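You operate a simulated robot arm through the tools that you are given. There is no shell and no other tool. Be economical: measure what you need, move in short steps, check, and stop when the job is done.

The job below is to be done with a simulated two-armed robot. You get a single attempt, and the scene is never put back.

## Task
Wipe up the spill on the top of the purple-edged table with the grey cloth there and put it back.

It is judged by the outcome, as a careful person would: the job done as asked, and still so three seconds after it is handed in. It fails if anything else is knocked over, pushed out of place, dropped, spilled or broken. Flat cloth is picked up by pressing the open fingertips on it (5 to 10 N) and closing them slowly along it; thin cloth reads only 2 to 8 mm in the jaws.

## Robot
Two 7-joint arms with two-finger parallel grippers on one trunk, on a base that drives. Base frame: it is fixed to the floor where the robot stands at the start and does not move with it; the origin is under the middle of the robot, x ahead of it, y to its left, z up. Lengths are in cm, angles in degrees, forces in N, time in s.
The left shoulder is at the start at [5, 16.1, 109.8], the right one opposite. With the tool pointing down near the work surface each hand reaches from about 10 to 66 cm from the robot's upright axis, wherever it stands, measured 20 degrees to its own side. Payload 3.43 kg a hand.
The TCP of each hand is the grasp point between the finger pads, 3 cm short of the fingertips. In the tool frame z runs along the fingers and y along their closing line. The gripper opens to 9.4 cm. The fingers are 2.8 cm wide and 1 cm thick; the gripper's body (5 by 9.6 cm) begins 5.5 cm behind the TCP.
Orientation is told as [roll, pitch, yaw] about the base's x, y, z axes, in that order, counted from this pose: with the fingers straight down and closing along the base's y, the tool's x points along the base's -x, its y along +y and its z along -z.

## Interface
- The arms move only by the tool play_rows. It takes "left_plan", "right_plan" or both (then of equal length, played together; a hand with none holds still); each is one flat list of numbers, 7 for each row, row after row: the turn, a rotation vector about the tool's x, y, z in degrees, then the shift along the tool's x, y, z in cm, then the closure, from 0 (fully open) to 1 (shut). In form: [ax, ay, az, x, y, z, fingers, ax, ay, az, x, y, z, fingers, ...]. A call has 1 to 20 rows; each row shifts and turns the commanded pose from where the row before left it, along the tool's axes as they then stand. A row lasts 0.2 s, in which the tool goes at most 5 cm and 8.6 degrees; a call with a longer step from one row to the next is refused whole, and so is a gripper value outside its range. A pose out of reach is approached as far as the arm can. The call stops where the force on the tool passes 40 N (or 10 N more than at its start, if that is more) or the arm is blocked; 0.2 s more then pass. Each finger travels about 4.5 cm/s and halts on what it meets, pressing with about 29 N; the grip force reading is that of the motor and also rises with nothing between the fingers. The clock runs only during rows and for 0.2 s after the last one: add rows that do not move to give the fingers time. It gives the time, the measured TCP pose, the force on the tool (base axes), the opening and the grip force at its end, in the units of the frame above (readings bear some noise), with the torque about the TCP (base axes, N m) and any sound that the robot's microphone picked up, and new pictures: "show" is both (left out), scene, wrist or none (wrist: the cameras of the hands that moved).
- Cameras (640 x 400 px; columns grow to the right, rows downward): "scene" is now at [11.55, 3.73, 121.32]; the picture's right is [0.44, -0.90, 0.00], its down [-0.58, -0.29, -0.76] and it looks along [0.68, 0.34, -0.65] (base axes); focal length 293 px, centre (320, 200). "left" rides on the left gripper at [7.6, -1.4, -10.2] in its tool frame; the picture's right is [0.18, 0.98, 0.00], its down [-0.75, 0.14, -0.64] and it looks along [-0.63, 0.12, 0.77] (tool axes); focal length 243 px, centre (320, 200). "right" rides on the right gripper at [7.6, 1.4, -10.3] in its tool frame; the picture's right is [-0.18, 0.98, 0.00], its down [-0.75, -0.14, -0.64] and it looks along [-0.63, -0.12, 0.77] (tool axes); focal length 243 px, centre (320, 200). There is no depth. A picture from a camera that has moved, and an enlarged one, comes with that camera's place and axes in the base frame and with its lens.
- slide_trunk(by): slides the trunk up (or, below 0, down) by that many cm; the arms and the scene camera ride with it, the base frame stays. It gives what a move gives, with no picture.
- roll_base(legs): drives the robot by 1 to 6 legs, each [ahead, left, turn to the left] in cm, cm and degrees, along the robot's own axes; the way and the turn of a leg run together, so that a leg with both is an arc; at most 150 cm and 180 degrees a leg. The arms and the cameras ride along, it lands a little off, and it stops where it bumps. It gives what a move gives, and a new picture of the scene camera.
- pan_tilt(pan, tilt): turns the head with the scene camera to pan (to the left, within 80 degrees either way) and tilt (down, from -29 to 69), counted from straight ahead of the robot. It gives what a move gives, and a new picture of the scene camera.
- zoom(camera, box): a new picture of the part [left, top, right, bottom] of that camera's present view, enlarged. It takes no simulated time.
- close_job(): hands the job in; it is judged then, once.

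Go step by step. Nothing tells you exact positions but the pictures and the camera data: compare them with the known pose of the tool, close in by small moves and look again before you grip or let go. The budget is 120 turns and 260 pictures, counting those below and the enlarged ones. Unless the task says otherwise, let go and move clear before handing in, and close with one line.

The tools are called after "Request:" by a JSON object that holds its "op" and its "data". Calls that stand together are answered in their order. play_rows: Moves the arms, as the interface text tells. Its arguments: {"type":"object","properties":{"left_plan":{"type":"array"},"right_plan":{"type":"array"},"show":{"type":"string","enum":["both","scene","wrist","none"]}},"required":[]} The other tools are called the same way: slide_trunk (by) slides the trunk up or down; roll_base (legs) drives the base; pan_tilt (pan, tilt) turns the head that bears the scene camera; zoom (camera, box) takes an enlarged picture of a part of a camera's view; close_job () hands the job in.

At the start:

```text
clock: 0.0
left_ee_pos: [39.69, 39.96, 93.46]
left_ee_rot: [0.0, 0.0, 0.1]
left_ft_force: [0.7, 0.2, 0.3]
left_torque: [0.02, 0.02, -0.01]
left_gripper_width: 9.39
left_finger_force: 0.1
right_ee_pos: [34.54, -2.2, 100.75]
right_ee_rot: [0.0, 0.0, -0.1]
right_ft_force: [0.3, 0.5, -0.1]
right_torque: [0.01, -0.01, 0.03]
right_gripper_width: 9.39
right_finger_force: 0.1
trunk travel left (down, up): [-12.5, 14.2]
robot x, y, heading: [0.32, 0.2, 0.2]
head pan, tilt: [26.3, 40.4]
```

scene: 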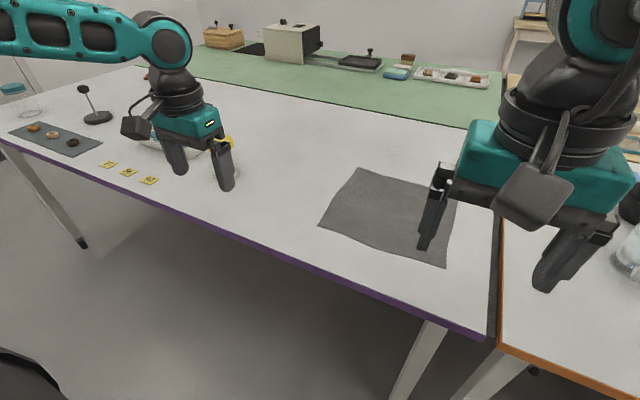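
right: 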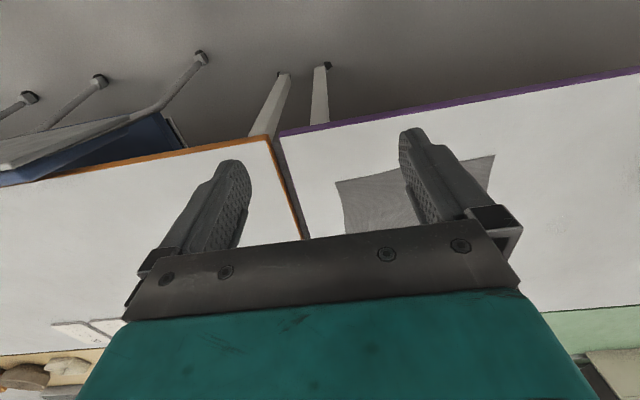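
left: 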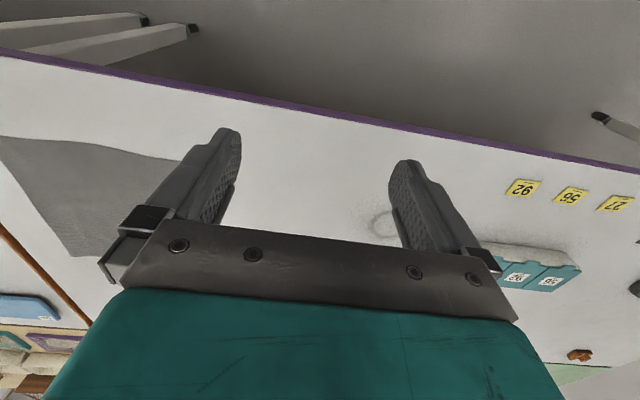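

I see the grey cloth on the purple-edged table between the two hands; the spill is not obvious yet, though there is a faint ring near the left hand. I'll enlarge the views to find it.

Request:
{"op": "zoom", "data": {"camera": "left", "box": [300, 100, 640, 400]}}

Request:
{"op": "zoom", "data": {"camera": "scene", "box": [80, 80, 320, 230]}}

Request:
{"op": "zoom", "data": {"camera": "scene", "box": [260, 80, 500, 280]}}

```text
1.33 times, centred on (470, 250) of left
camera zoom: at [32.04, 38.4, 103.86], right [-0.19, 0.98, 0.0], down [0.75, 0.14, 0.64], along [0.63, 0.12, -0.77], focal length 324 px, centre (120, 133)
```

zoom: 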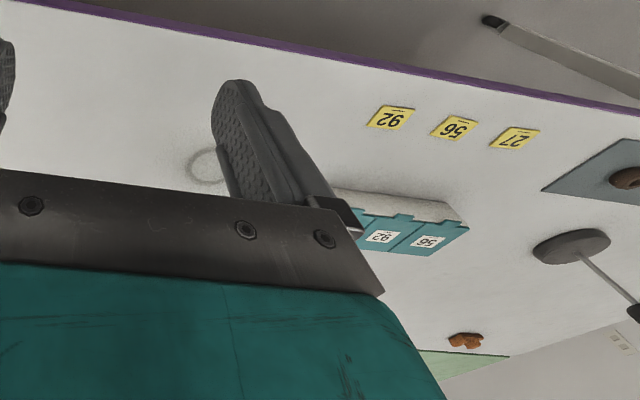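

```text
2.67 times, centred on (200, 155) of scene
camera zoom: at [11.55, 3.73, 121.32], right [0.44, -0.9, 0.0], down [-0.58, -0.29, -0.76], along [0.68, 0.34, -0.65], focal length 782 px, centre (640, 320)
```

zoom: 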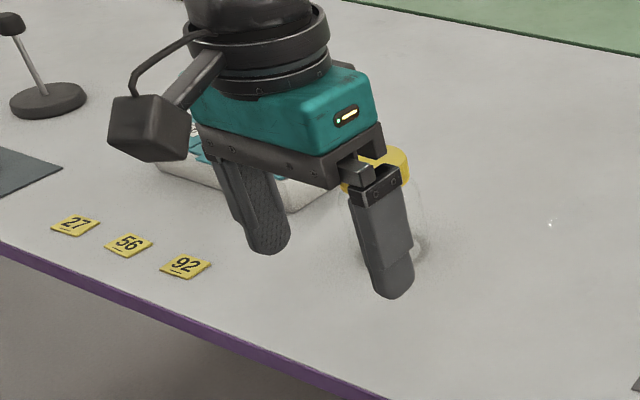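

```text
2.00 times, centred on (380, 180) of scene
camera zoom: at [11.55, 3.73, 121.32], right [0.44, -0.9, 0.0], down [-0.58, -0.29, -0.76], along [0.68, 0.34, -0.65], focal length 587 px, centre (200, 240)
```

zoom: 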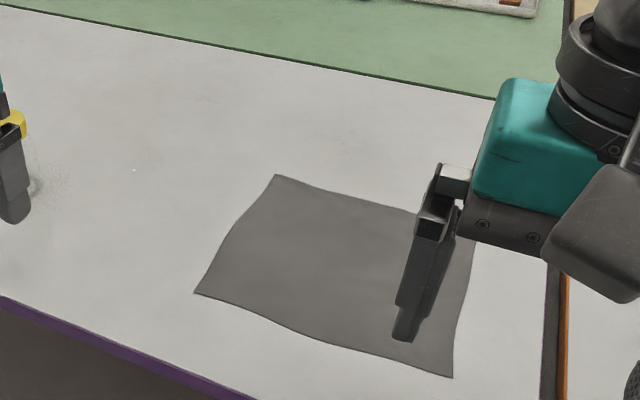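

The cloth is about 30 cm square, spanning x 57–86, y -3–27. A faint glint at about (77, 49) may be the spill, with a glass jar with a yellow lid near (65, 59). I'll pull the left hand back and up to see clearly.

Request:
{"op": "play_rows", "data": {"left_plan": [0, 0, 0, 2, 0, -4, 0, 0, 0, 0, 3, 0, -3, 0, 0, 0, 0, 3, 0, -3, 0, 0, 0, 0, 3, 0, -2, 0, 0, 0, 0, 3, 0, 0, 0], "show": "both"}}

```text
clock: 1.2
left_ee_pos: [25.49, 40.03, 105.63]
left_ee_rot: [-0.1, 0.2, 0.0]
left_ft_force: [-0.7, -0.9, 0.1]
left_torque: [-0.03, 0.03, -0.01]
left_gripper_width: 9.4
left_finger_force: 0.1
right_ee_pos: [34.63, -2.05, 100.71]
right_ee_rot: [0.0, -0.1, -0.1]
right_ft_force: [0.0, -0.3, 0.0]
right_torque: [-0.02, 0.02, -0.02]
right_gripper_width: 9.4
right_finger_force: 0.0
trunk travel left (down, up): [-12.5, 14.2]
robot x, y, heading: [0.07, -0.09, 0.1]
head pan, tilt: [26.3, 40.4]
camera scene: at [11.56, 3.77, 121.32], right [0.44, -0.9, 0.0], down [-0.58, -0.29, -0.76], along [0.68, 0.34, -0.65], focal length 293 px, centre (320, 200)
camera left: at [17.96, 38.44, 115.92], right [-0.18, 0.98, 0.0], down [0.75, 0.14, 0.64], along [0.63, 0.12, -0.77], focal length 243 px, centre (320, 200)
```

scene: 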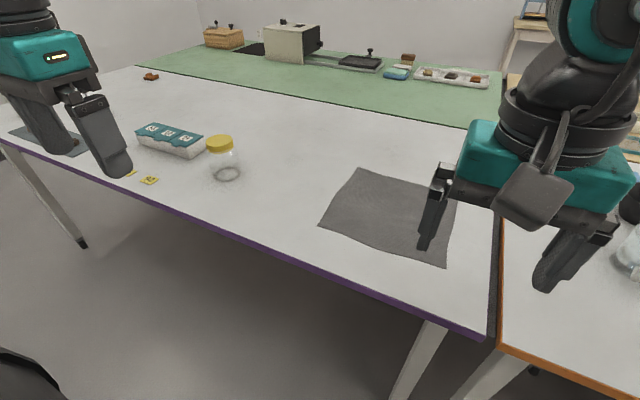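
left: 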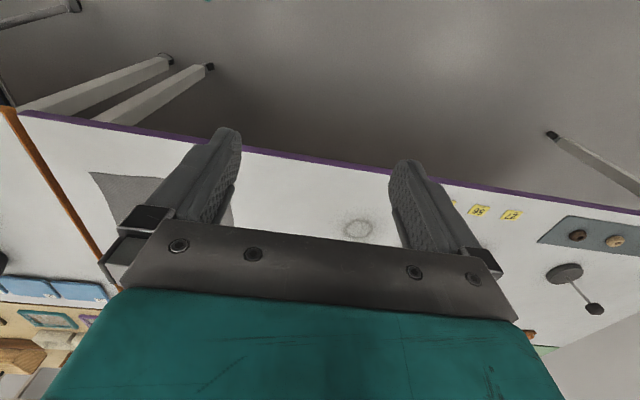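

Request:
{"op": "zoom", "data": {"camera": "scene", "box": [180, 90, 340, 190]}}

Request:
{"op": "zoom", "data": {"camera": "scene", "box": [120, 60, 440, 260]}}

```text
4.00 times, centred on (260, 140) of scene
camera zoom: at [11.56, 3.77, 121.32], right [0.44, -0.9, 0.0], down [-0.58, -0.29, -0.76], along [0.68, 0.34, -0.65], focal length 1173 px, centre (560, 440)
```

zoom: 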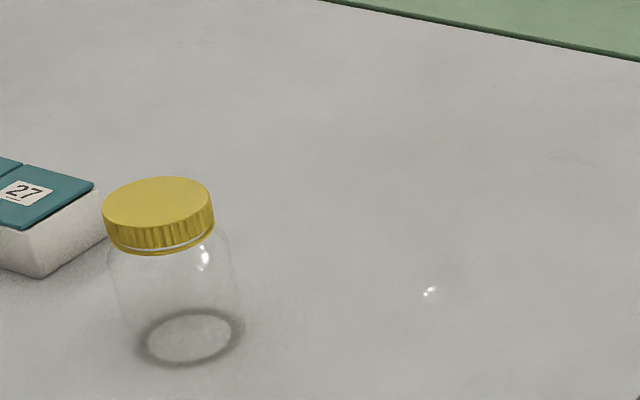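

```text
2.00 times, centred on (280, 160) of scene
camera zoom: at [11.56, 3.77, 121.32], right [0.44, -0.9, 0.0], down [-0.58, -0.29, -0.76], along [0.68, 0.34, -0.65], focal length 587 px, centre (400, 280)
```

zoom: 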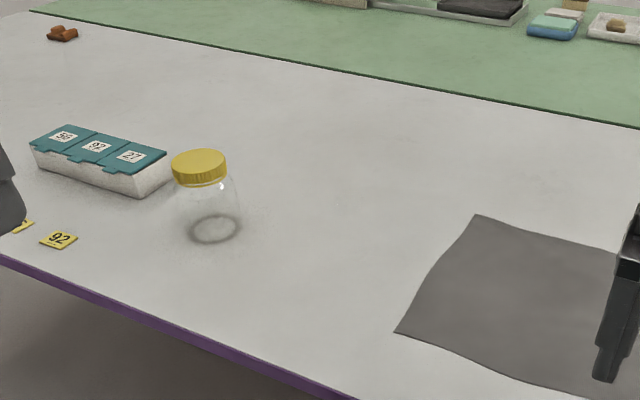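

The glint at about (77, 49) is probably a clear puddle. I'll shift left along the table to see it from another side and from closer.

Request:
{"op": "roll_base", "data": {"legs": [[0, 35, 0]]}}

Request:
{"op": "pan_tilt", "data": {"pan": 10, "tilt": 38}}

Request:
{"op": "zoom", "data": {"camera": "right", "box": [160, 50, 640, 350]}}

```text
clock: 3.5
left_ee_pos: [25.77, 75.2, 105.69]
left_ee_rot: [0.0, 0.1, -0.2]
left_ft_force: [0.2, 0.2, -0.1]
left_torque: [-0.02, -0.03, -0.02]
left_gripper_width: 9.42
left_finger_force: 0.0
right_ee_pos: [34.71, 32.96, 100.88]
right_ee_rot: [0.0, 0.0, -0.4]
right_ft_force: [1.2, 0.1, -0.2]
right_torque: [0.0, -0.01, 0.0]
right_gripper_width: 9.41
right_finger_force: 0.1
trunk travel left (down, up): [-12.5, 14.2]
robot x, y, heading: [-0.04, 35.42, -0.1]
head pan, tilt: [26.3, 40.4]
camera scene: at [11.64, 39.03, 121.32], right [0.44, -0.9, 0.0], down [-0.58, -0.28, -0.76], along [0.68, 0.33, -0.65], focal length 293 px, centre (320, 200)
```

scene: 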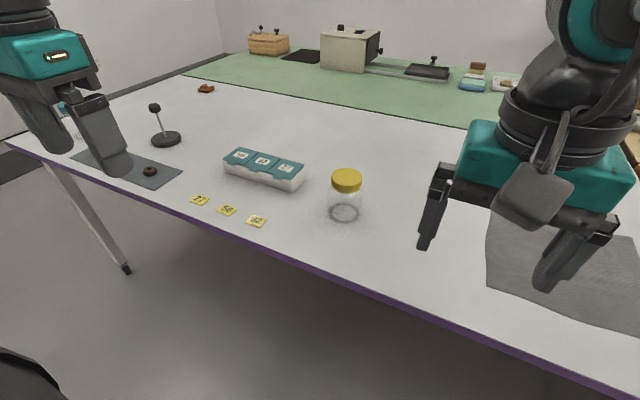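

```text
clock: 4.3
left_ee_pos: [25.85, 75.24, 105.63]
left_ee_rot: [0.1, -0.1, -0.2]
left_ft_force: [-0.1, -0.2, -0.2]
left_torque: [-0.03, 0.0, -0.01]
left_gripper_width: 9.42
left_finger_force: 0.1
right_ee_pos: [34.68, 33.05, 100.77]
right_ee_rot: [0.0, 0.0, -0.3]
right_ft_force: [-0.3, 0.0, 0.3]
right_torque: [-0.03, 0.01, -0.02]
right_gripper_width: 9.41
right_finger_force: 0.1
trunk travel left (down, up): [-12.5, 14.2]
robot x, y, heading: [-0.27, 35.31, -0.1]
head pan, tilt: [10.0, 38.0]
camera scene: at [12.53, 36.74, 121.68], right [0.17, -0.99, 0.0], down [-0.61, -0.1, -0.79], along [0.78, 0.13, -0.62], focal length 293 px, centre (320, 200)
```

scene: 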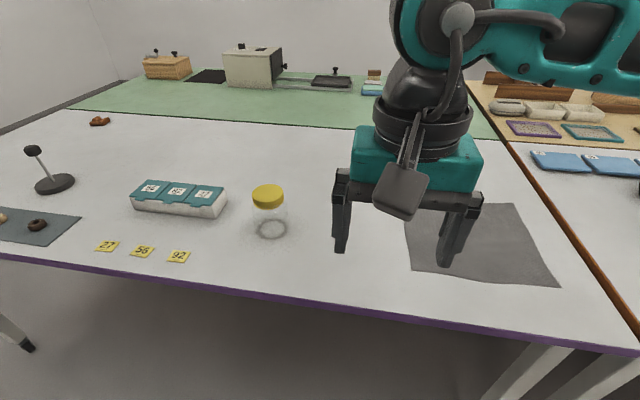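

```text
1.33 times, centred on (400, 200) of right
camera zoom: at [27.05, 34.43, 111.0], right [0.19, 0.98, 0.0], down [0.75, -0.15, 0.64], along [0.63, -0.12, -0.77], focal length 324 px, centre (213, 200)
```

zoom: 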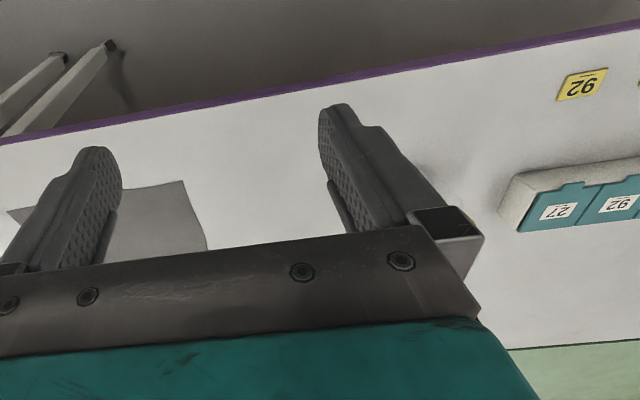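

The right hand hides the spot; I'll move it to the right and up, and look again.

Request:
{"op": "play_rows", "data": {"right_plan": [0, 0, 0, 2, -4, -1, 0, 0, 0, 0, 2, -4, -1, 0, 0, 0, 0, 2, -4, -1, 0, 0, 0, 0, 2, -4, -1, 0, 0, 0, 0, 2, -4, -1, 0, 0, 0, 0, 0, 0, 0, 0], "show": "scene"}}

Request:
{"op": "zoom", "data": {"camera": "scene", "box": [230, 110, 470, 260]}}

```text
clock: 5.7
left_ee_pos: [25.77, 75.22, 105.62]
left_ee_rot: [0.0, 0.0, -0.2]
left_ft_force: [0.1, 0.0, 0.2]
left_torque: [0.02, 0.01, -0.03]
left_gripper_width: 9.37
left_finger_force: 0.1
right_ee_pos: [24.8, 13.09, 105.63]
right_ee_rot: [0.0, 0.0, -0.2]
right_ft_force: [-0.9, -0.4, -0.2]
right_torque: [0.01, 0.01, 0.0]
right_gripper_width: 9.4
right_finger_force: 0.1
trunk travel left (down, up): [-12.5, 14.2]
robot x, y, heading: [0.02, 35.5, -0.2]
head pan, tilt: [10.0, 38.0]
camera scene: at [12.54, 36.75, 121.68], right [0.17, -0.99, 0.0], down [-0.61, -0.1, -0.79], along [0.78, 0.13, -0.62], focal length 293 px, centre (320, 200)
```

scene: 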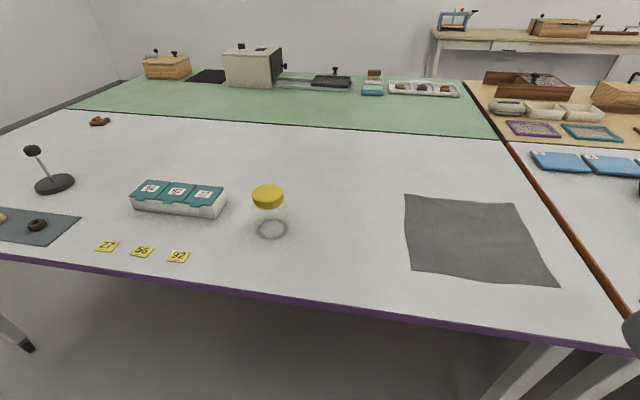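

```text
2.67 times, centred on (350, 185) of scene
camera zoom: at [12.54, 36.75, 121.68], right [0.17, -0.99, 0.0], down [-0.61, -0.1, -0.79], along [0.78, 0.13, -0.62], focal length 782 px, centre (240, 240)
```

zoom: 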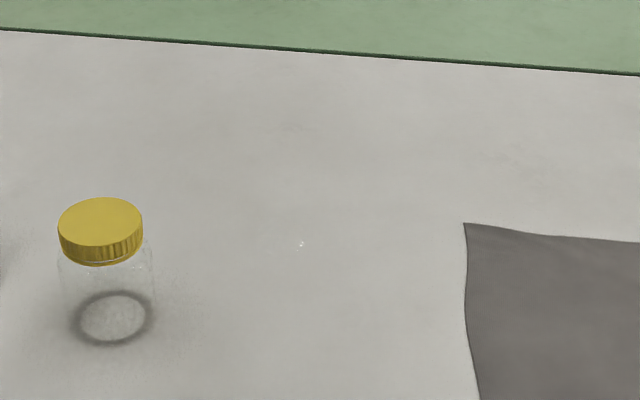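

Request:
{"op": "zoom", "data": {"camera": "scene", "box": [300, 165, 396, 225]}}

Request:
{"op": "pan_tilt", "data": {"pan": 0, "tilt": 30}}

```text
6.67 times, centred on (348, 195) of scene
camera zoom: at [12.54, 36.75, 121.68], right [0.17, -0.99, 0.0], down [-0.61, -0.1, -0.79], along [0.78, 0.13, -0.62], focal length 1955 px, centre (133, 233)
```

zoom: 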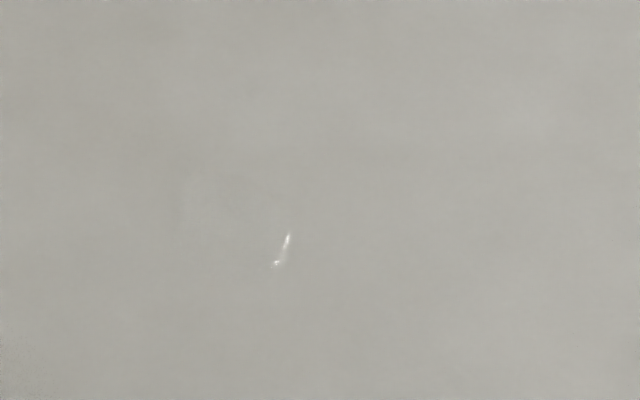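

```text
clock: 6.4
left_ee_pos: [25.82, 75.12, 105.72]
left_ee_rot: [-0.1, 0.1, -0.2]
left_ft_force: [0.3, 0.6, -0.4]
left_torque: [-0.01, 0.01, 0.0]
left_gripper_width: 9.4
left_finger_force: 0.0
right_ee_pos: [24.78, 13.07, 105.74]
right_ee_rot: [0.0, 0.0, -0.3]
right_ft_force: [0.6, -0.2, -0.6]
right_torque: [-0.01, 0.0, 0.01]
right_gripper_width: 9.41
right_finger_force: 0.1
trunk travel left (down, up): [-12.5, 14.2]
robot x, y, heading: [-0.02, 35.38, -0.0]
head pan, tilt: [0.0, 30.0]
camera scene: at [13.07, 35.24, 122.91], right [0.0, -1.0, 0.0], down [-0.5, 0.0, -0.87], along [0.87, 0.0, -0.5], focal length 293 px, centre (320, 200)
```

scene: 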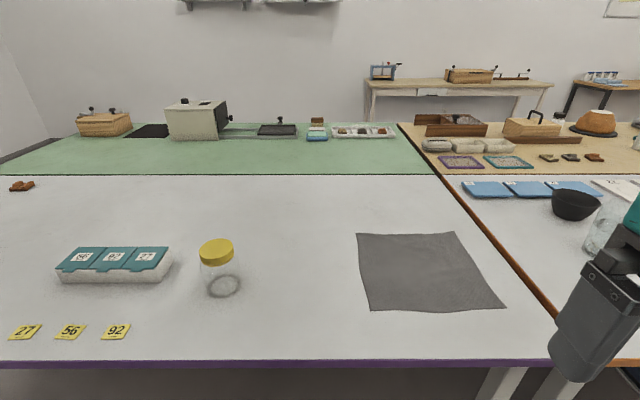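

The puddle seems to be clear liquid around (78, 44). I need to drive closer; first I look down at the gap between the base and the table.

Request:
{"op": "pan_tilt", "data": {"pan": 0, "tilt": 69}}

```text
clock: 7.5
left_ee_pos: [25.85, 75.14, 105.66]
left_ee_rot: [0.0, -0.1, -0.2]
left_ft_force: [0.5, -0.1, 0.0]
left_torque: [-0.03, 0.0, -0.02]
left_gripper_width: 9.4
left_finger_force: 0.1
right_ee_pos: [24.82, 13.07, 105.62]
right_ee_rot: [0.0, 0.1, -0.3]
right_ft_force: [-0.3, 0.0, 0.3]
right_torque: [-0.03, 0.02, 0.0]
right_gripper_width: 9.39
right_finger_force: 0.0
trunk travel left (down, up): [-12.5, 14.2]
robot x, y, heading: [0.15, 35.35, -0.2]
head pan, tilt: [0.0, 68.8]
camera scene: at [9.62, 35.25, 117.77], right [0.0, -1.0, 0.0], down [-0.93, 0.0, -0.36], along [0.36, 0.0, -0.93], focal length 293 px, centre (320, 200)
```

scene: 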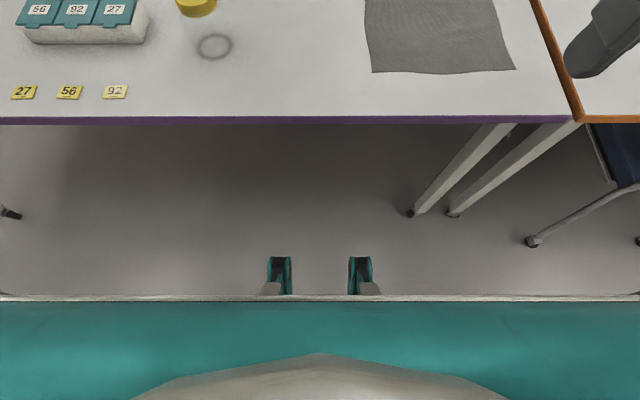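

The base feet are at about x = 30 and can go under the table edge (x = 45) with room to spare. I'll drive ahead 18 cm and look from there.

Request:
{"op": "roll_base", "data": {"legs": [[18, 0, 0]]}}

Request:
{"op": "pan_tilt", "data": {"pan": 8, "tilt": 48}}

Request:
{"op": "zoom", "data": {"camera": "scene", "box": [240, 100, 480, 250]}}

```text
clock: 8.9
left_ee_pos: [43.71, 75.16, 105.69]
left_ee_rot: [0.0, -0.1, -0.2]
left_ft_force: [0.3, 0.4, -0.3]
left_torque: [-0.01, 0.0, 0.0]
left_gripper_width: 9.43
left_finger_force: 0.0
right_ee_pos: [42.75, 13.03, 105.57]
right_ee_rot: [-0.1, 0.1, -0.3]
right_ft_force: [-0.7, 1.4, -0.2]
right_torque: [-0.02, 0.01, 0.0]
right_gripper_width: 9.4
right_finger_force: 0.0
trunk travel left (down, up): [-12.5, 14.2]
robot x, y, heading: [18.18, 35.45, -0.1]
head pan, tilt: [0.0, 68.8]
camera scene: at [27.53, 35.18, 117.76], right [0.0, -1.0, 0.0], down [-0.93, 0.0, -0.36], along [0.36, 0.0, -0.93], focal length 293 px, centre (320, 200)
```

scene: 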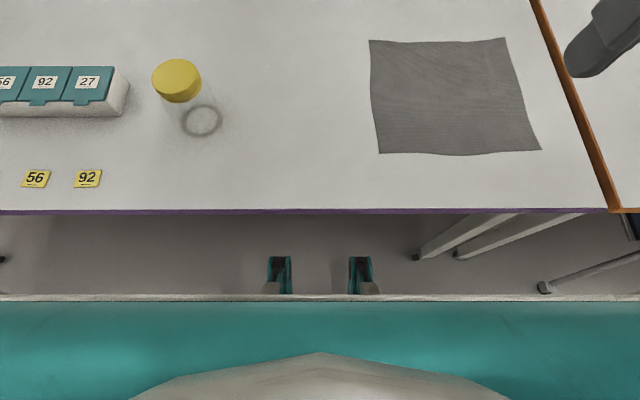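

```text
clock: 9.8
left_ee_pos: [43.52, 75.12, 105.7]
left_ee_rot: [-0.1, 0.0, -0.3]
left_ft_force: [-0.3, 0.5, -0.4]
left_torque: [-0.01, 0.0, 0.0]
left_gripper_width: 9.38
left_finger_force: 0.1
right_ee_pos: [42.77, 12.98, 105.68]
right_ee_rot: [0.0, -0.1, -0.3]
right_ft_force: [0.0, 0.2, -0.6]
right_torque: [0.01, 0.0, 0.03]
right_gripper_width: 9.39
right_finger_force: 0.1
trunk travel left (down, up): [-12.5, 14.2]
robot x, y, heading: [17.8, 35.44, -0.4]
head pan, tilt: [8.0, 48.0]
camera scene: at [29.7, 36.27, 120.23], right [0.14, -0.99, 0.0], down [-0.74, -0.1, -0.67], along [0.66, 0.09, -0.74], focal length 293 px, centre (320, 200)
```

scene: 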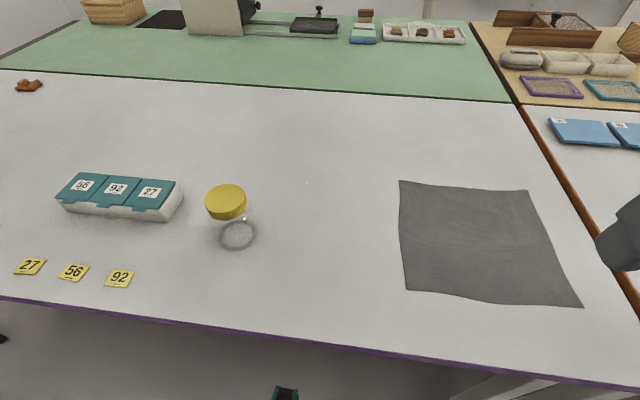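

```text
2.67 times, centred on (360, 175) of scene
camera zoom: at [29.7, 36.27, 120.23], right [0.14, -0.99, 0.0], down [-0.74, -0.1, -0.67], along [0.66, 0.09, -0.74], focal length 782 px, centre (213, 267)
```

zoom: 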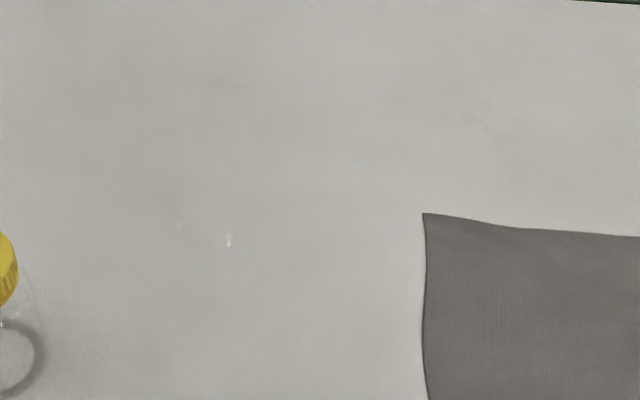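

Request:
{"op": "zoom", "data": {"camera": "scene", "box": [276, 150, 356, 200]}}

```text
8.00 times, centred on (316, 175) of scene
camera zoom: at [29.7, 36.27, 120.23], right [0.14, -0.99, 0.0], down [-0.74, -0.1, -0.67], along [0.66, 0.09, -0.74], focal length 2346 px, centre (352, 400)
```

zoom: 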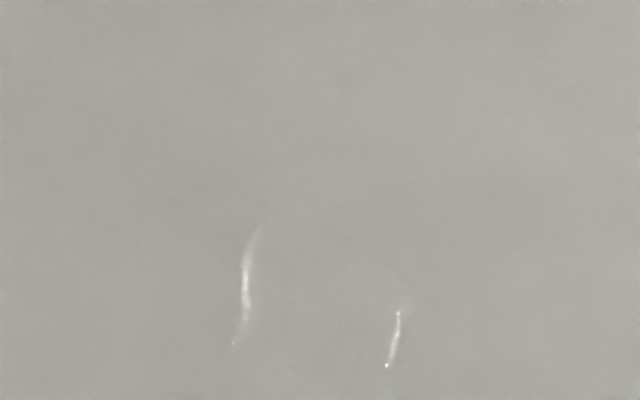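

The puddle outline is now visible: centre about (79, 44), radius 3.5 cm. The cloth spans x 55–85, y -7–23.5, and the jar stands at about (63, 58.6). I'll go 5 cm further ahead, then bring the right hand above the cloth's left margin.

Request:
{"op": "roll_base", "data": {"legs": [[5, 0, 0]]}}

Request:
{"op": "play_rows", "data": {"right_plan": [0, 0, 0, -4, 1, 2, 0, 0, 0, 0, -4, 1, 2, 0, 0, 0, 0, -4, 1, 2, 0.1, 0, 0, 0, -4, 1, 2, 0.2, 0, 0, 0, -4, 1, 2, 0.35, 0, 0, 0, -4, 0, 2, 0.35, 0, 0, 0, -3, 0, 3, 0.35, 0, 0, 0, 0, 0, 4, 0.35, 0, 0, 0, 0, 0, 4, 0.35, 0, 0, 0, 0, 0, 2, 0.35, 0, 0, 0, 0, 0, 0, 0.35]}}

```text
clock: 10.7
left_ee_pos: [48.65, 75.12, 105.55]
left_ee_rot: [0.0, 0.0, -0.1]
left_ft_force: [0.2, 0.4, 0.1]
left_torque: [0.0, 0.0, 0.01]
left_gripper_width: 9.42
left_finger_force: 0.2
right_ee_pos: [47.64, 13.03, 105.67]
right_ee_rot: [0.0, 0.1, -0.3]
right_ft_force: [-0.1, 0.1, 0.6]
right_torque: [0.0, 0.04, 0.01]
right_gripper_width: 9.41
right_finger_force: 0.1
trunk travel left (down, up): [-12.5, 14.2]
robot x, y, heading: [22.92, 35.37, -0.1]
head pan, tilt: [8.0, 48.0]
camera scene: at [34.77, 36.26, 120.23], right [0.14, -0.99, 0.0], down [-0.74, -0.1, -0.67], along [0.66, 0.09, -0.74], focal length 293 px, centre (320, 200)
```

scene: 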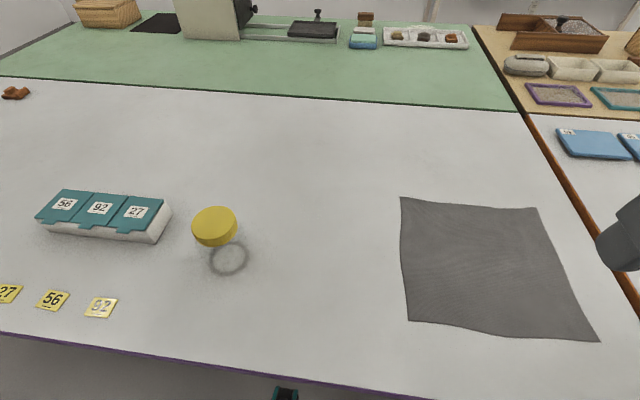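

```text
clock: 13.1
left_ee_pos: [48.58, 75.01, 105.7]
left_ee_rot: [0.0, -0.1, -0.1]
left_ft_force: [0.2, 0.1, -0.6]
left_torque: [0.02, 0.03, 0.0]
left_gripper_width: 9.4
left_finger_force: 0.0
right_ee_pos: [74.87, 18.12, 80.67]
right_ee_rot: [-0.1, 0.0, -0.2]
right_ft_force: [0.0, -0.1, 0.1]
right_torque: [0.02, 0.03, 0.0]
right_gripper_width: 6.1
right_finger_force: 0.1
trunk travel left (down, up): [-12.5, 14.2]
robot x, y, heading: [23.02, 35.29, -0.3]
head pan, tilt: [8.0, 48.0]
camera scene: at [34.72, 36.26, 120.24], right [0.14, -0.99, 0.0], down [-0.74, -0.1, -0.67], along [0.66, 0.09, -0.74], focal length 293 px, centre (320, 200)
camera right: at [67.15, 19.47, 90.99], right [0.19, 0.98, 0.0], down [0.75, -0.14, 0.64], along [0.63, -0.12, -0.77], focal length 243 px, centre (320, 200)
```

scene: 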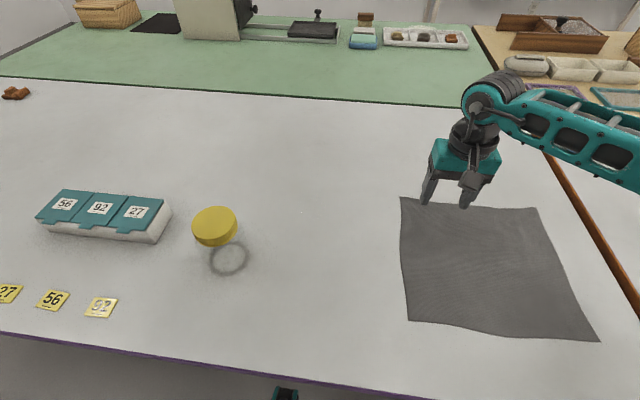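
right: 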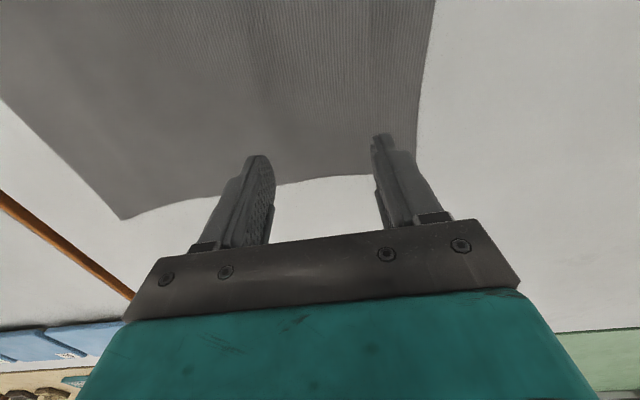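

Comparing the wrist and scene views, the table surface is really at about z = 75.3. That puts the cloth at x 52–78, y -2–25, the puddle at about (73, 43) and the jar at about (59, 56). I'll step back to x = 70 and come down gently until contact.

Request:
{"op": "play_rows", "data": {"right_plan": [0, 0, 0, 2.5, 0.5, 0, 0.35, 0, 0, 0, 2.5, 0.5, 0, 0.35, 0, 0, 0, 0, 0, 0.6, 0.35, 0, 0, 0, 0, 0, 0.6, 0.35, 0, 0, 0, 0, 0, 0.4, 0.35, 0, 0, 0, 0, 0, 0, 0.35]}}

```text
clock: 14.5
left_ee_pos: [48.61, 75.03, 105.63]
left_ee_rot: [0.0, 0.1, -0.1]
left_ft_force: [0.7, 0.6, -0.5]
left_torque: [0.0, 0.01, 0.01]
left_gripper_width: 9.4
left_finger_force: 0.0
right_ee_pos: [69.69, 18.98, 78.98]
right_ee_rot: [-0.1, 0.0, -0.2]
right_ft_force: [-0.4, 0.3, 0.1]
right_torque: [0.01, -0.02, -0.02]
right_gripper_width: 6.15
right_finger_force: 0.1
trunk travel left (down, up): [-12.5, 14.2]
robot x, y, heading: [22.82, 35.58, -0.4]
head pan, tilt: [8.0, 48.0]
camera scene: at [34.72, 36.26, 120.24], right [0.14, -0.99, 0.0], down [-0.74, -0.1, -0.67], along [0.66, 0.09, -0.74], focal length 293 px, centre (320, 200)
camera right: at [62.11, 20.35, 89.24], right [0.19, 0.98, 0.0], down [0.75, -0.14, 0.64], along [0.63, -0.12, -0.77], focal length 243 px, centre (320, 200)
```

scene: 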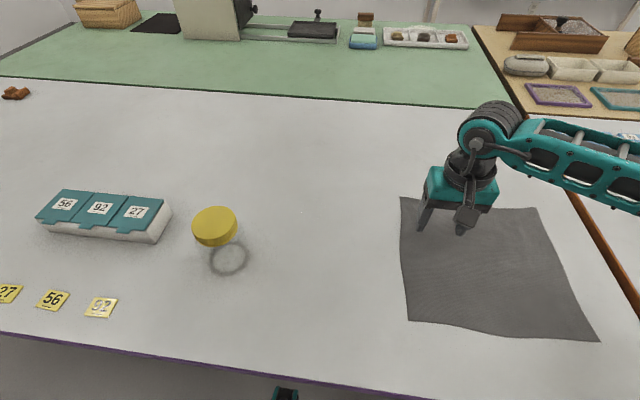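
right: 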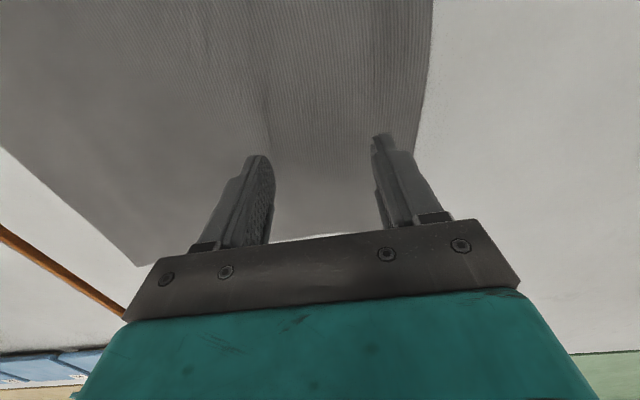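

No contact yet; I continue down in small steps watching the force.

Request:
{"op": "play_rows", "data": {"right_plan": [0, 0, 0, 0, 0, 0.4, 0.35, 0, 0, 0, 0, 0, 0.4, 0.35, 0, 0, 0, 0, 0, 0, 0.35], "show": "none"}}

Request:
{"op": "play_rows", "data": {"right_plan": [0, 0, 0, 0, 0, 0.2, 0.35, 0, 0, 0, 0, 0, 0.2, 0.35, 0, 0, 0, 0, 0, 0, 0.35], "show": "wrist"}}

```text
clock: 15.3
left_ee_pos: [48.62, 75.11, 105.59]
left_ee_rot: [0.0, 0.0, 0.0]
left_ft_force: [-0.4, 0.8, -0.3]
left_torque: [0.01, 0.06, -0.01]
left_gripper_width: 9.41
left_finger_force: 0.0
right_ee_pos: [69.6, 18.96, 78.24]
right_ee_rot: [0.0, 0.0, -0.2]
right_ft_force: [-0.7, 0.1, 0.4]
right_torque: [-0.01, 0.03, 0.02]
right_gripper_width: 6.09
right_finger_force: 0.1
trunk travel left (down, up): [-12.5, 14.2]
robot x, y, heading: [23.07, 35.18, -0.1]
head pan, tilt: [8.0, 48.0]
```

```text
clock: 16.1
left_ee_pos: [48.68, 75.04, 105.7]
left_ee_rot: [0.0, 0.1, -0.2]
left_ft_force: [0.9, -1.0, 0.2]
left_torque: [0.01, 0.0, 0.01]
left_gripper_width: 9.37
left_finger_force: 0.0
right_ee_pos: [69.71, 18.95, 77.95]
right_ee_rot: [0.0, 0.0, -0.4]
right_ft_force: [0.9, 0.8, 0.6]
right_torque: [0.01, 0.0, 0.03]
right_gripper_width: 6.13
right_finger_force: 0.1
trunk travel left (down, up): [-12.5, 14.2]
robot x, y, heading: [22.97, 35.78, -0.4]
head pan, tilt: [8.0, 48.0]
camera right: at [62.1, 20.35, 88.13], right [0.19, 0.98, 0.0], down [0.75, -0.14, 0.64], along [0.63, -0.12, -0.77], focal length 243 px, centre (320, 200)
```

right: 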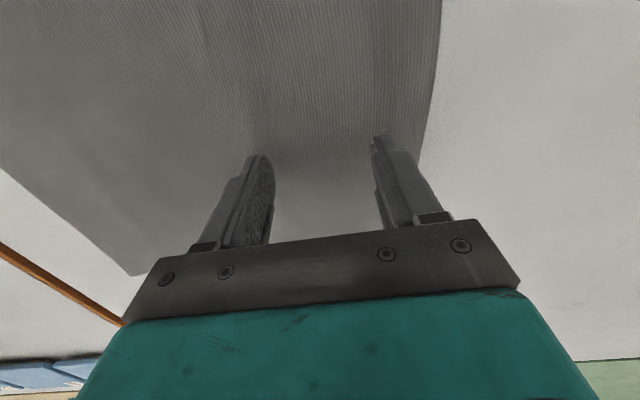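

Request:
{"op": "play_rows", "data": {"right_plan": [0, 0, 0, 0, 0, 0.3, 0.35, 0, 0, 0, 0, 0, 0.3, 0.35, 0, 0, 0, 0, 0, 0, 0.35], "show": "none"}}

Request:
{"op": "play_rows", "data": {"right_plan": [0, 0, 0, 0, 0, 0.3, 0.35, 0, 0, 0, 0, 0, 0, 0.35], "show": "none"}}

```text
clock: 16.9
left_ee_pos: [48.58, 75.08, 105.63]
left_ee_rot: [0.0, 0.0, -0.1]
left_ft_force: [0.5, 0.5, -1.0]
left_torque: [0.01, -0.01, 0.03]
left_gripper_width: 9.38
left_finger_force: 0.2
right_ee_pos: [69.72, 19.01, 77.35]
right_ee_rot: [-0.1, 0.1, -0.4]
right_ft_force: [-0.2, 0.2, 0.2]
right_torque: [0.03, -0.01, 0.02]
right_gripper_width: 6.13
right_finger_force: 0.1
trunk travel left (down, up): [-12.5, 14.2]
robot x, y, heading: [23.13, 35.38, -0.2]
head pan, tilt: [8.0, 48.0]
```

```text
clock: 17.5
left_ee_pos: [48.65, 75.18, 105.75]
left_ee_rot: [0.0, -0.1, -0.1]
left_ft_force: [1.3, 0.2, 0.9]
left_torque: [0.02, -0.01, -0.04]
left_gripper_width: 9.41
left_finger_force: 0.1
right_ee_pos: [69.75, 18.98, 77.06]
right_ee_rot: [0.0, 0.0, -0.3]
right_ft_force: [-1.6, -0.4, 8.6]
right_torque: [-0.11, 0.06, 0.01]
right_gripper_width: 6.13
right_finger_force: 0.1
trunk travel left (down, up): [-12.5, 14.2]
robot x, y, heading: [22.67, 35.3, -0.4]
head pan, tilt: [8.0, 48.0]
```

Contact at TCP z = 77.06 with 8.6 N, so the surface is at about 74.1. Now I close the fingers slowly along the cloth.

Request:
{"op": "play_rows", "data": {"right_plan": [0, 0, 0, 0, 0, 0, 0.4, 0, 0, 0, 0, 0, 0, 0.45, 0, 0, 0, 0, 0, 0, 0.5, 0, 0, 0, 0, 0, 0, 0.55, 0, 0, 0, 0, 0, 0, 0.6, 0, 0, 0, 0, 0, 0, 0.65, 0, 0, 0, 0, 0, 0, 0.7, 0, 0, 0, 0, 0, 0, 0.75, 0, 0, 0, 0, 0, 0, 0.8, 0, 0, 0, 0, 0, 0, 0.85, 0, 0, 0, 0, 0, 0, 0.9, 0, 0, 0, 0, 0, 0, 0.95, 0, 0, 0, 0, 0, 0, 1, 0, 0, 0, 0, 0, 0, 1, 0, 0, 0, 0, 0, 0, 1]}}

```text
clock: 20.7
left_ee_pos: [48.46, 75.11, 105.61]
left_ee_rot: [0.0, -0.2, -0.2]
left_ft_force: [-1.0, 0.0, -0.2]
left_torque: [-0.03, 0.02, 0.0]
left_gripper_width: 9.37
left_finger_force: 0.1
right_ee_pos: [69.71, 19.02, 77.05]
right_ee_rot: [-0.1, -0.1, -0.2]
right_ft_force: [0.9, 2.8, 18.8]
right_torque: [0.09, 0.08, -0.01]
right_gripper_width: 0.68
right_finger_force: 28.8
trunk travel left (down, up): [-12.5, 14.2]
robot x, y, heading: [22.96, 35.24, -0.3]
head pan, tilt: [8.0, 48.0]
camera scene: at [34.59, 36.33, 120.26], right [0.14, -0.99, 0.0], down [-0.74, -0.1, -0.67], along [0.66, 0.09, -0.74], focal length 293 px, centre (320, 200)
camera right: at [62.05, 20.38, 87.38], right [0.19, 0.98, 0.0], down [0.75, -0.14, 0.64], along [0.63, -0.12, -0.77], focal length 243 px, centre (320, 200)
```

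scene: 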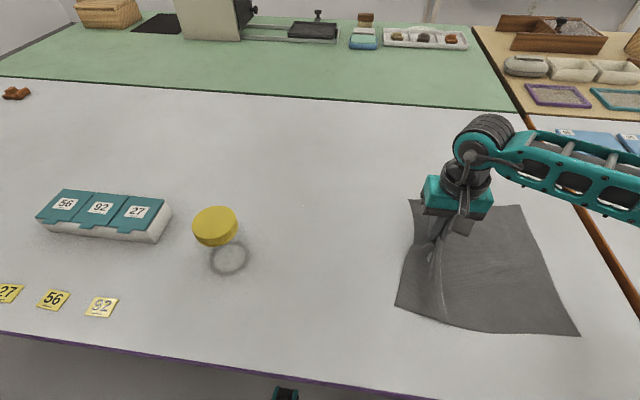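
right: 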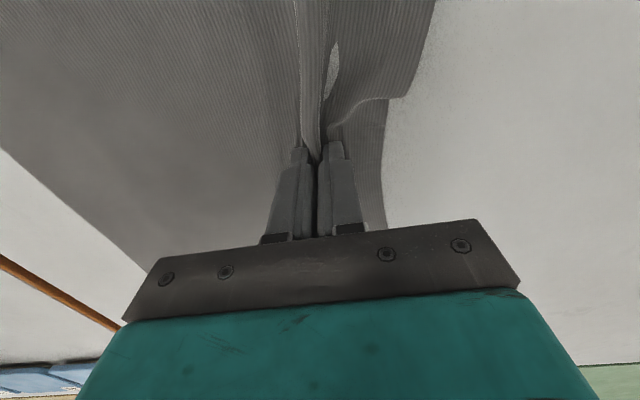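

The cloth is held (6.8 mm). I ease the pressure slightly and drag the cloth left towards the puddle.

Request:
{"op": "play_rows", "data": {"right_plan": [0, 0, 0, 0, 0, -0.2, 1, 0, 0, 0, -0.3, 1.5, 0, 1, 0, 0, 0, -0.3, 1.5, 0, 1, 0, 0, 0, -0.3, 1.5, 0, 1, 0, 0, 0, -0.3, 1.5, 0, 1, 0, 0, 0, -0.3, 1.5, 0, 1, 0, 0, 0, -0.3, 1.5, 0, 1, 0, 0, 0, -0.3, 1.5, 0, 1, 0, 0, 0, -0.3, 1.5, 0, 1, 0, 0, 0, 0, 0, 0, 1]}}

```text
clock: 22.9
left_ee_pos: [48.62, 75.1, 105.59]
left_ee_rot: [-0.1, 0.0, -0.1]
left_ft_force: [-0.2, 0.1, 0.0]
left_torque: [-0.01, -0.01, 0.02]
left_gripper_width: 9.42
left_finger_force: 0.0
right_ee_pos: [72.24, 30.92, 77.2]
right_ee_rot: [-0.1, -0.1, -0.2]
right_ft_force: [-0.1, -0.2, 0.3]
right_torque: [-0.01, 0.01, -0.01]
right_gripper_width: 0.19
right_finger_force: 29.0
trunk travel left (down, up): [-12.5, 14.2]
robot x, y, heading: [22.75, 34.93, -0.1]
head pan, tilt: [8.0, 48.0]
camera scene: at [34.72, 36.26, 120.23], right [0.14, -0.99, 0.0], down [-0.74, -0.1, -0.67], along [0.66, 0.09, -0.74], focal length 293 px, centre (320, 200)
camera right: at [64.66, 32.35, 87.48], right [0.19, 0.98, 0.0], down [0.75, -0.14, 0.64], along [0.63, -0.12, -0.77], focal length 243 px, centre (320, 200)
```

scene: 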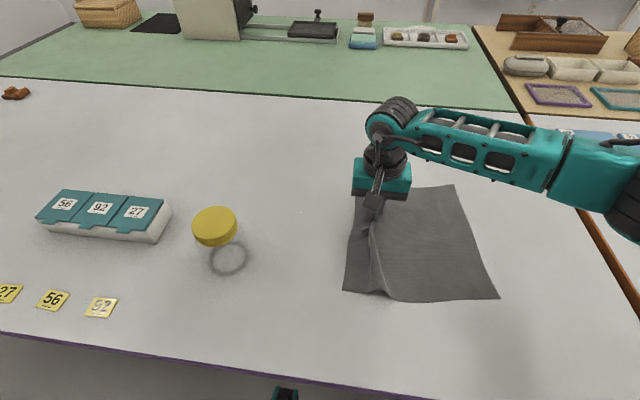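
right: 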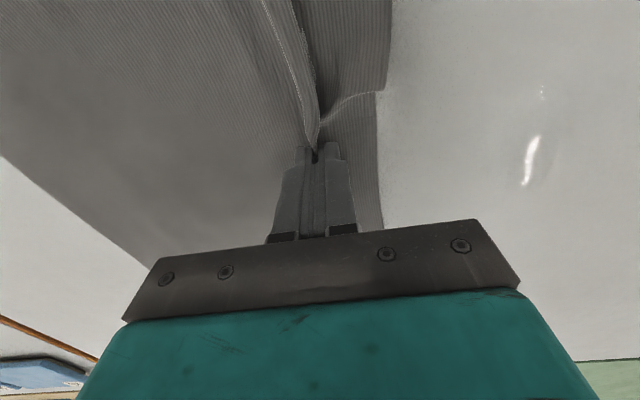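

The cloth slides well and the puddle is now visible in the wrist view; I enlarge it to get its extent.

Request:
{"op": "zoom", "data": {"camera": "right", "box": [380, 30, 640, 230]}}

```text
2.00 times, centred on (510, 130) of right
camera zoom: at [64.66, 32.35, 87.48], right [0.19, 0.98, 0.0], down [0.75, -0.14, 0.64], along [0.63, -0.12, -0.77], focal length 485 px, centre (-60, 340)
```

zoom: 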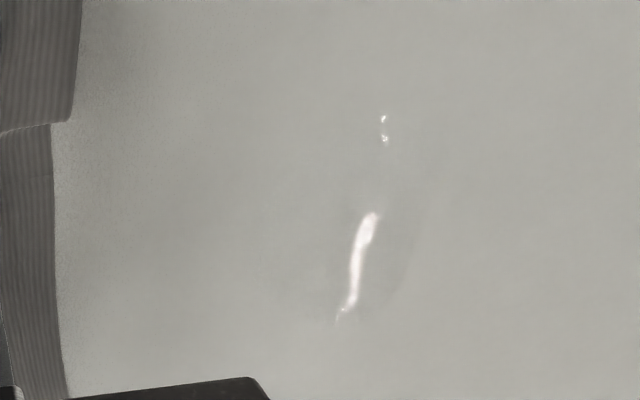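

Puddle extent: x 70–77.5, y 40.5–46. I press down lightly and wipe across it, reaching y = 48.

Request:
{"op": "play_rows", "data": {"right_plan": [0, 0, 0, 0, 0, 0.15, 1, 0, 0, 0, -0.2, 1.5, 0, 1, 0, 0, 0, -0.2, 1.5, 0, 1, 0, 0, 0, -0.2, 1.5, 0, 1, 0, 0, 0, -0.2, 1.5, 0, 1, 0, 0, 0, -0.2, 1.5, 0, 1, 0, 0, 0, -0.2, 1.5, 0, 1, 0, 0, 0, -0.2, 1.5, 0, 1, 0, 0, 0, -0.2, 1.5, 0, 1, 0, 0, 0, -0.2, 1.5, 0, 1, 0, 0, 0, 0, 1.5, 0, 1, 0, 0, 0, 0, 1.5, 0, 1, 0, 0, 0, 0, 0, 0, 1]}}

```text
clock: 25.7
left_ee_pos: [48.56, 75.08, 105.69]
left_ee_rot: [0.0, -0.1, -0.1]
left_ft_force: [0.3, 0.2, -0.8]
left_torque: [-0.02, 0.02, -0.01]
left_gripper_width: 9.39
left_finger_force: 0.1
right_ee_pos: [73.91, 47.29, 77.19]
right_ee_rot: [0.0, -0.1, -0.1]
right_ft_force: [1.5, -0.9, 9.5]
right_torque: [-0.02, -0.01, 0.01]
right_gripper_width: 0.21
right_finger_force: 28.8
trunk travel left (down, up): [-12.5, 14.2]
robot x, y, heading: [22.9, 35.55, -0.0]
head pan, tilt: [8.0, 48.0]
camera scene: at [34.66, 36.24, 120.25], right [0.14, -0.99, 0.0], down [-0.74, -0.1, -0.67], along [0.66, 0.09, -0.74], focal length 293 px, centre (320, 200)
camera right: at [66.32, 48.68, 87.39], right [0.19, 0.98, 0.0], down [0.75, -0.15, 0.64], along [0.63, -0.12, -0.77], focal length 243 px, centre (320, 200)
```

scene: 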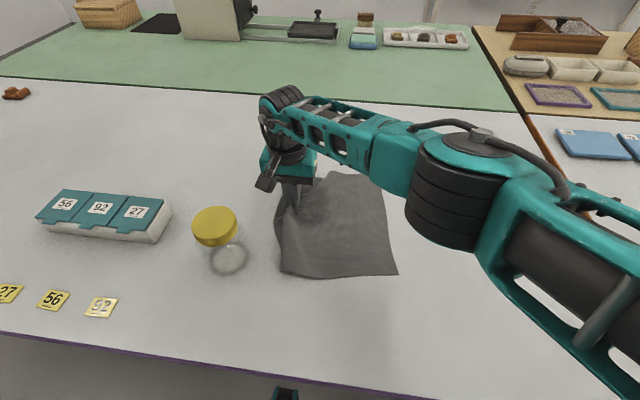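
right: 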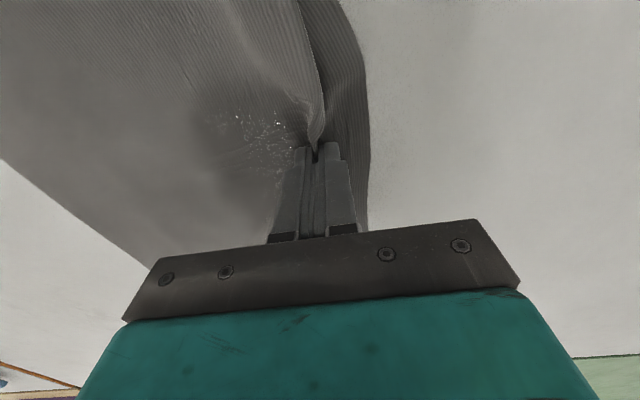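

The cloth is on the puddle and taking it up. I scrub back and forth over its full extent.

Request:
{"op": "play_rows", "data": {"right_plan": [0, 0, 0, 0.6, -1.4, 0, 1, 0, 0, 0, 0.6, -1.4, 0, 1, 0, 0, 0, 0.6, -1.4, 0, 1, 0, 0, 0, 0.6, -1.4, 0, 1, 0, 0, 0, 0.6, -1.4, 0, 1, 0, 0, 0, 0, 1.4, 0, 1, 0, 0, 0, 0, 1.4, 0, 1, 0, 0, 0, 0, 1.4, 0, 1, 0, 0, 0, 0, 1.4, 0, 1, 0, 0, 0, 0, 1.4, 0, 1, 0, 0, 0, -0.6, -1.4, 0, 1, 0, 0, 0, -0.6, -1.4, 0, 1, 0, 0, 0, -0.6, -1.4, 0, 1, 0, 0, 0, -0.6, -1.4, 0, 1, 0, 0, 0, -0.6, -1.4, 0, 1, 0, 0, 0, -0.6, 1.4, 0, 1, 0, 0, 0, -0.6, 1.4, 0, 1, 0, 0, 0, -0.6, 1.4, 0, 1, 0, 0, 0, -0.6, 1.4, 0, 1, 0, 0, 0, -0.6, 1.4, 0, 1]}}

```text
clock: 29.9
left_ee_pos: [48.57, 75.02, 105.8]
left_ee_rot: [0.0, -0.1, -0.2]
left_ft_force: [-0.1, 0.4, 0.6]
left_torque: [-0.01, -0.02, -0.01]
left_gripper_width: 9.39
left_finger_force: 0.0
right_ee_pos: [75.98, 45.04, 77.19]
right_ee_rot: [0.1, -0.2, -0.2]
right_ft_force: [2.0, -4.5, 16.9]
right_torque: [-0.13, -0.01, 0.01]
right_gripper_width: 0.22
right_finger_force: 28.8
right hand out of reach, approached as far as the arm can: row 19, 20
trunk travel left (down, up): [-12.5, 14.2]
robot x, y, heading: [23.32, 35.34, -0.3]
head pan, tilt: [8.0, 48.0]
camera scene: at [34.61, 36.21, 120.25], right [0.14, -0.99, 0.0], down [-0.74, -0.1, -0.67], along [0.66, 0.09, -0.74], focal length 293 px, centre (320, 200)
camera right: at [68.31, 46.48, 87.37], right [0.19, 0.98, 0.0], down [0.75, -0.15, 0.64], along [0.63, -0.12, -0.76], focal length 243 px, centre (320, 200)
```

scene: 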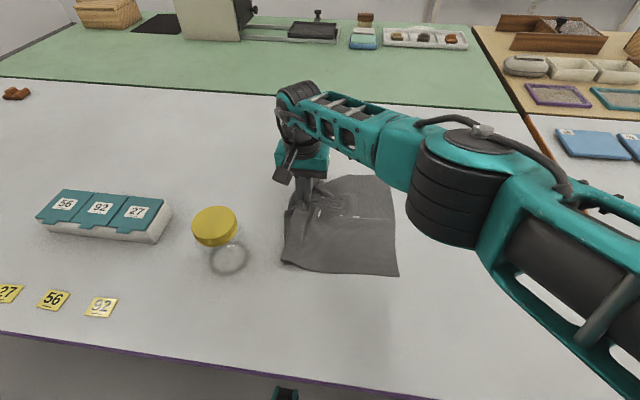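
right: 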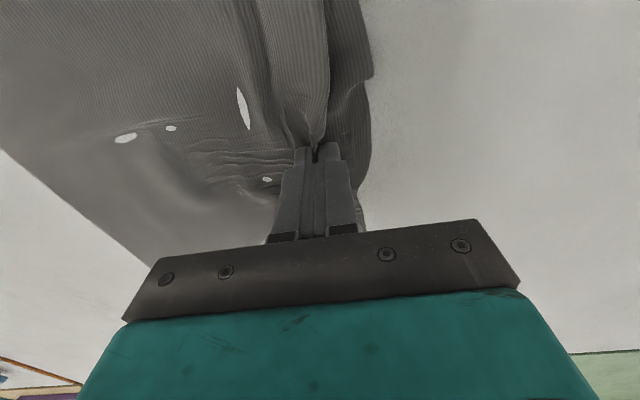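

I add a few sideways strokes over the same area, staying within reach.

Request:
{"op": "play_rows", "data": {"right_plan": [0, 0, 0, 0.8, -1.4, 0, 1, 0, 0, 0, 0.8, -1.4, 0, 1, 0, 0, 0, 1.3, 0, 0, 1, 0, 0, 0, 1.3, 0, 0, 1, 0, 0, 0, 1.3, 0, 0, 1, 0, 0, 0, 1.3, -0.4, 0, 1, 0, 0, 0, -1.3, -0.4, 0, 1, 0, 0, 0, -1.3, 0, 0, 1, 0, 0, 0, -1.3, 0, 0, 1, 0, 0, 0, -1.3, 0, 0, 1, 0, 0, 0, -1.1, -0.5, 0, 1, 0, 0, 0, 1.3, -0.5, 0, 1, 0, 0, 0, 1.3, 0, 0, 1, 0, 0, 0, 1.3, 0, 0, 1, 0, 0, 0, 1.3, 1.2, 0, 1, 0, 0, 0, 0, 1.5, 0, 1, 0, 0, 0, -1, 1.5, 0, 1, 0, 0, 0, -1, 1.5, 0, 1, 0, 0, 0, 0, 0, 0, 1]}}

```text
clock: 33.9
left_ee_pos: [48.51, 75.03, 105.77]
left_ee_rot: [0.0, -0.1, -0.1]
left_ft_force: [-0.3, 0.8, 0.1]
left_torque: [0.03, 0.0, 0.01]
left_gripper_width: 9.42
left_finger_force: 0.1
right_ee_pos: [72.05, 46.5, 77.23]
right_ee_rot: [0.2, -0.1, -0.2]
right_ft_force: [-5.4, -4.4, 17.4]
right_torque: [-0.15, 0.19, -0.02]
right_gripper_width: 0.22
right_finger_force: 28.9
trunk travel left (down, up): [-12.5, 14.2]
robot x, y, heading: [23.3, 35.13, -0.2]
head pan, tilt: [8.0, 48.0]
camera scene: at [34.56, 36.2, 120.26], right [0.14, -0.99, 0.0], down [-0.73, -0.1, -0.67], along [0.66, 0.09, -0.74], focal length 293 px, centre (320, 200)
camera right: at [64.45, 47.83, 87.39], right [0.19, 0.98, 0.0], down [0.75, -0.14, 0.64], along [0.63, -0.12, -0.77], focal length 243 px, centre (320, 200)
```

scene: 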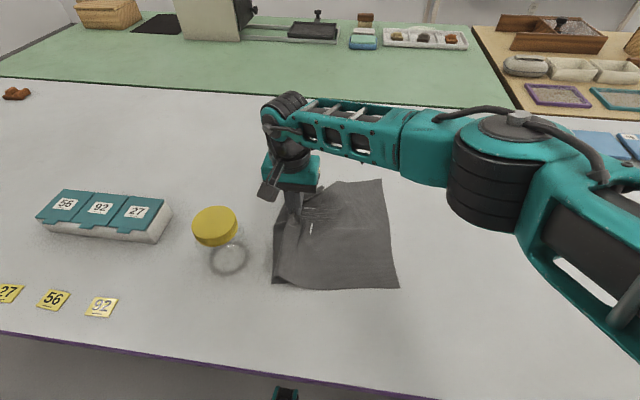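
right: 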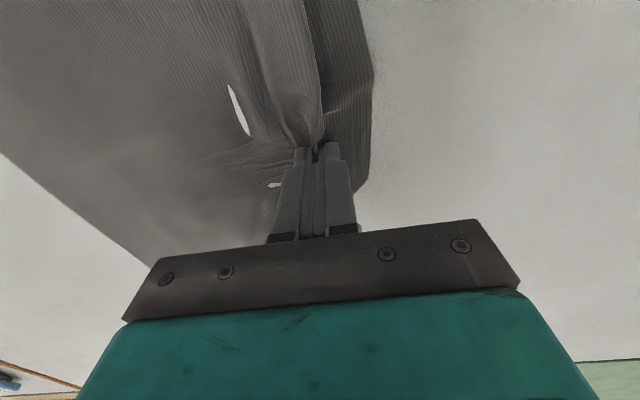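

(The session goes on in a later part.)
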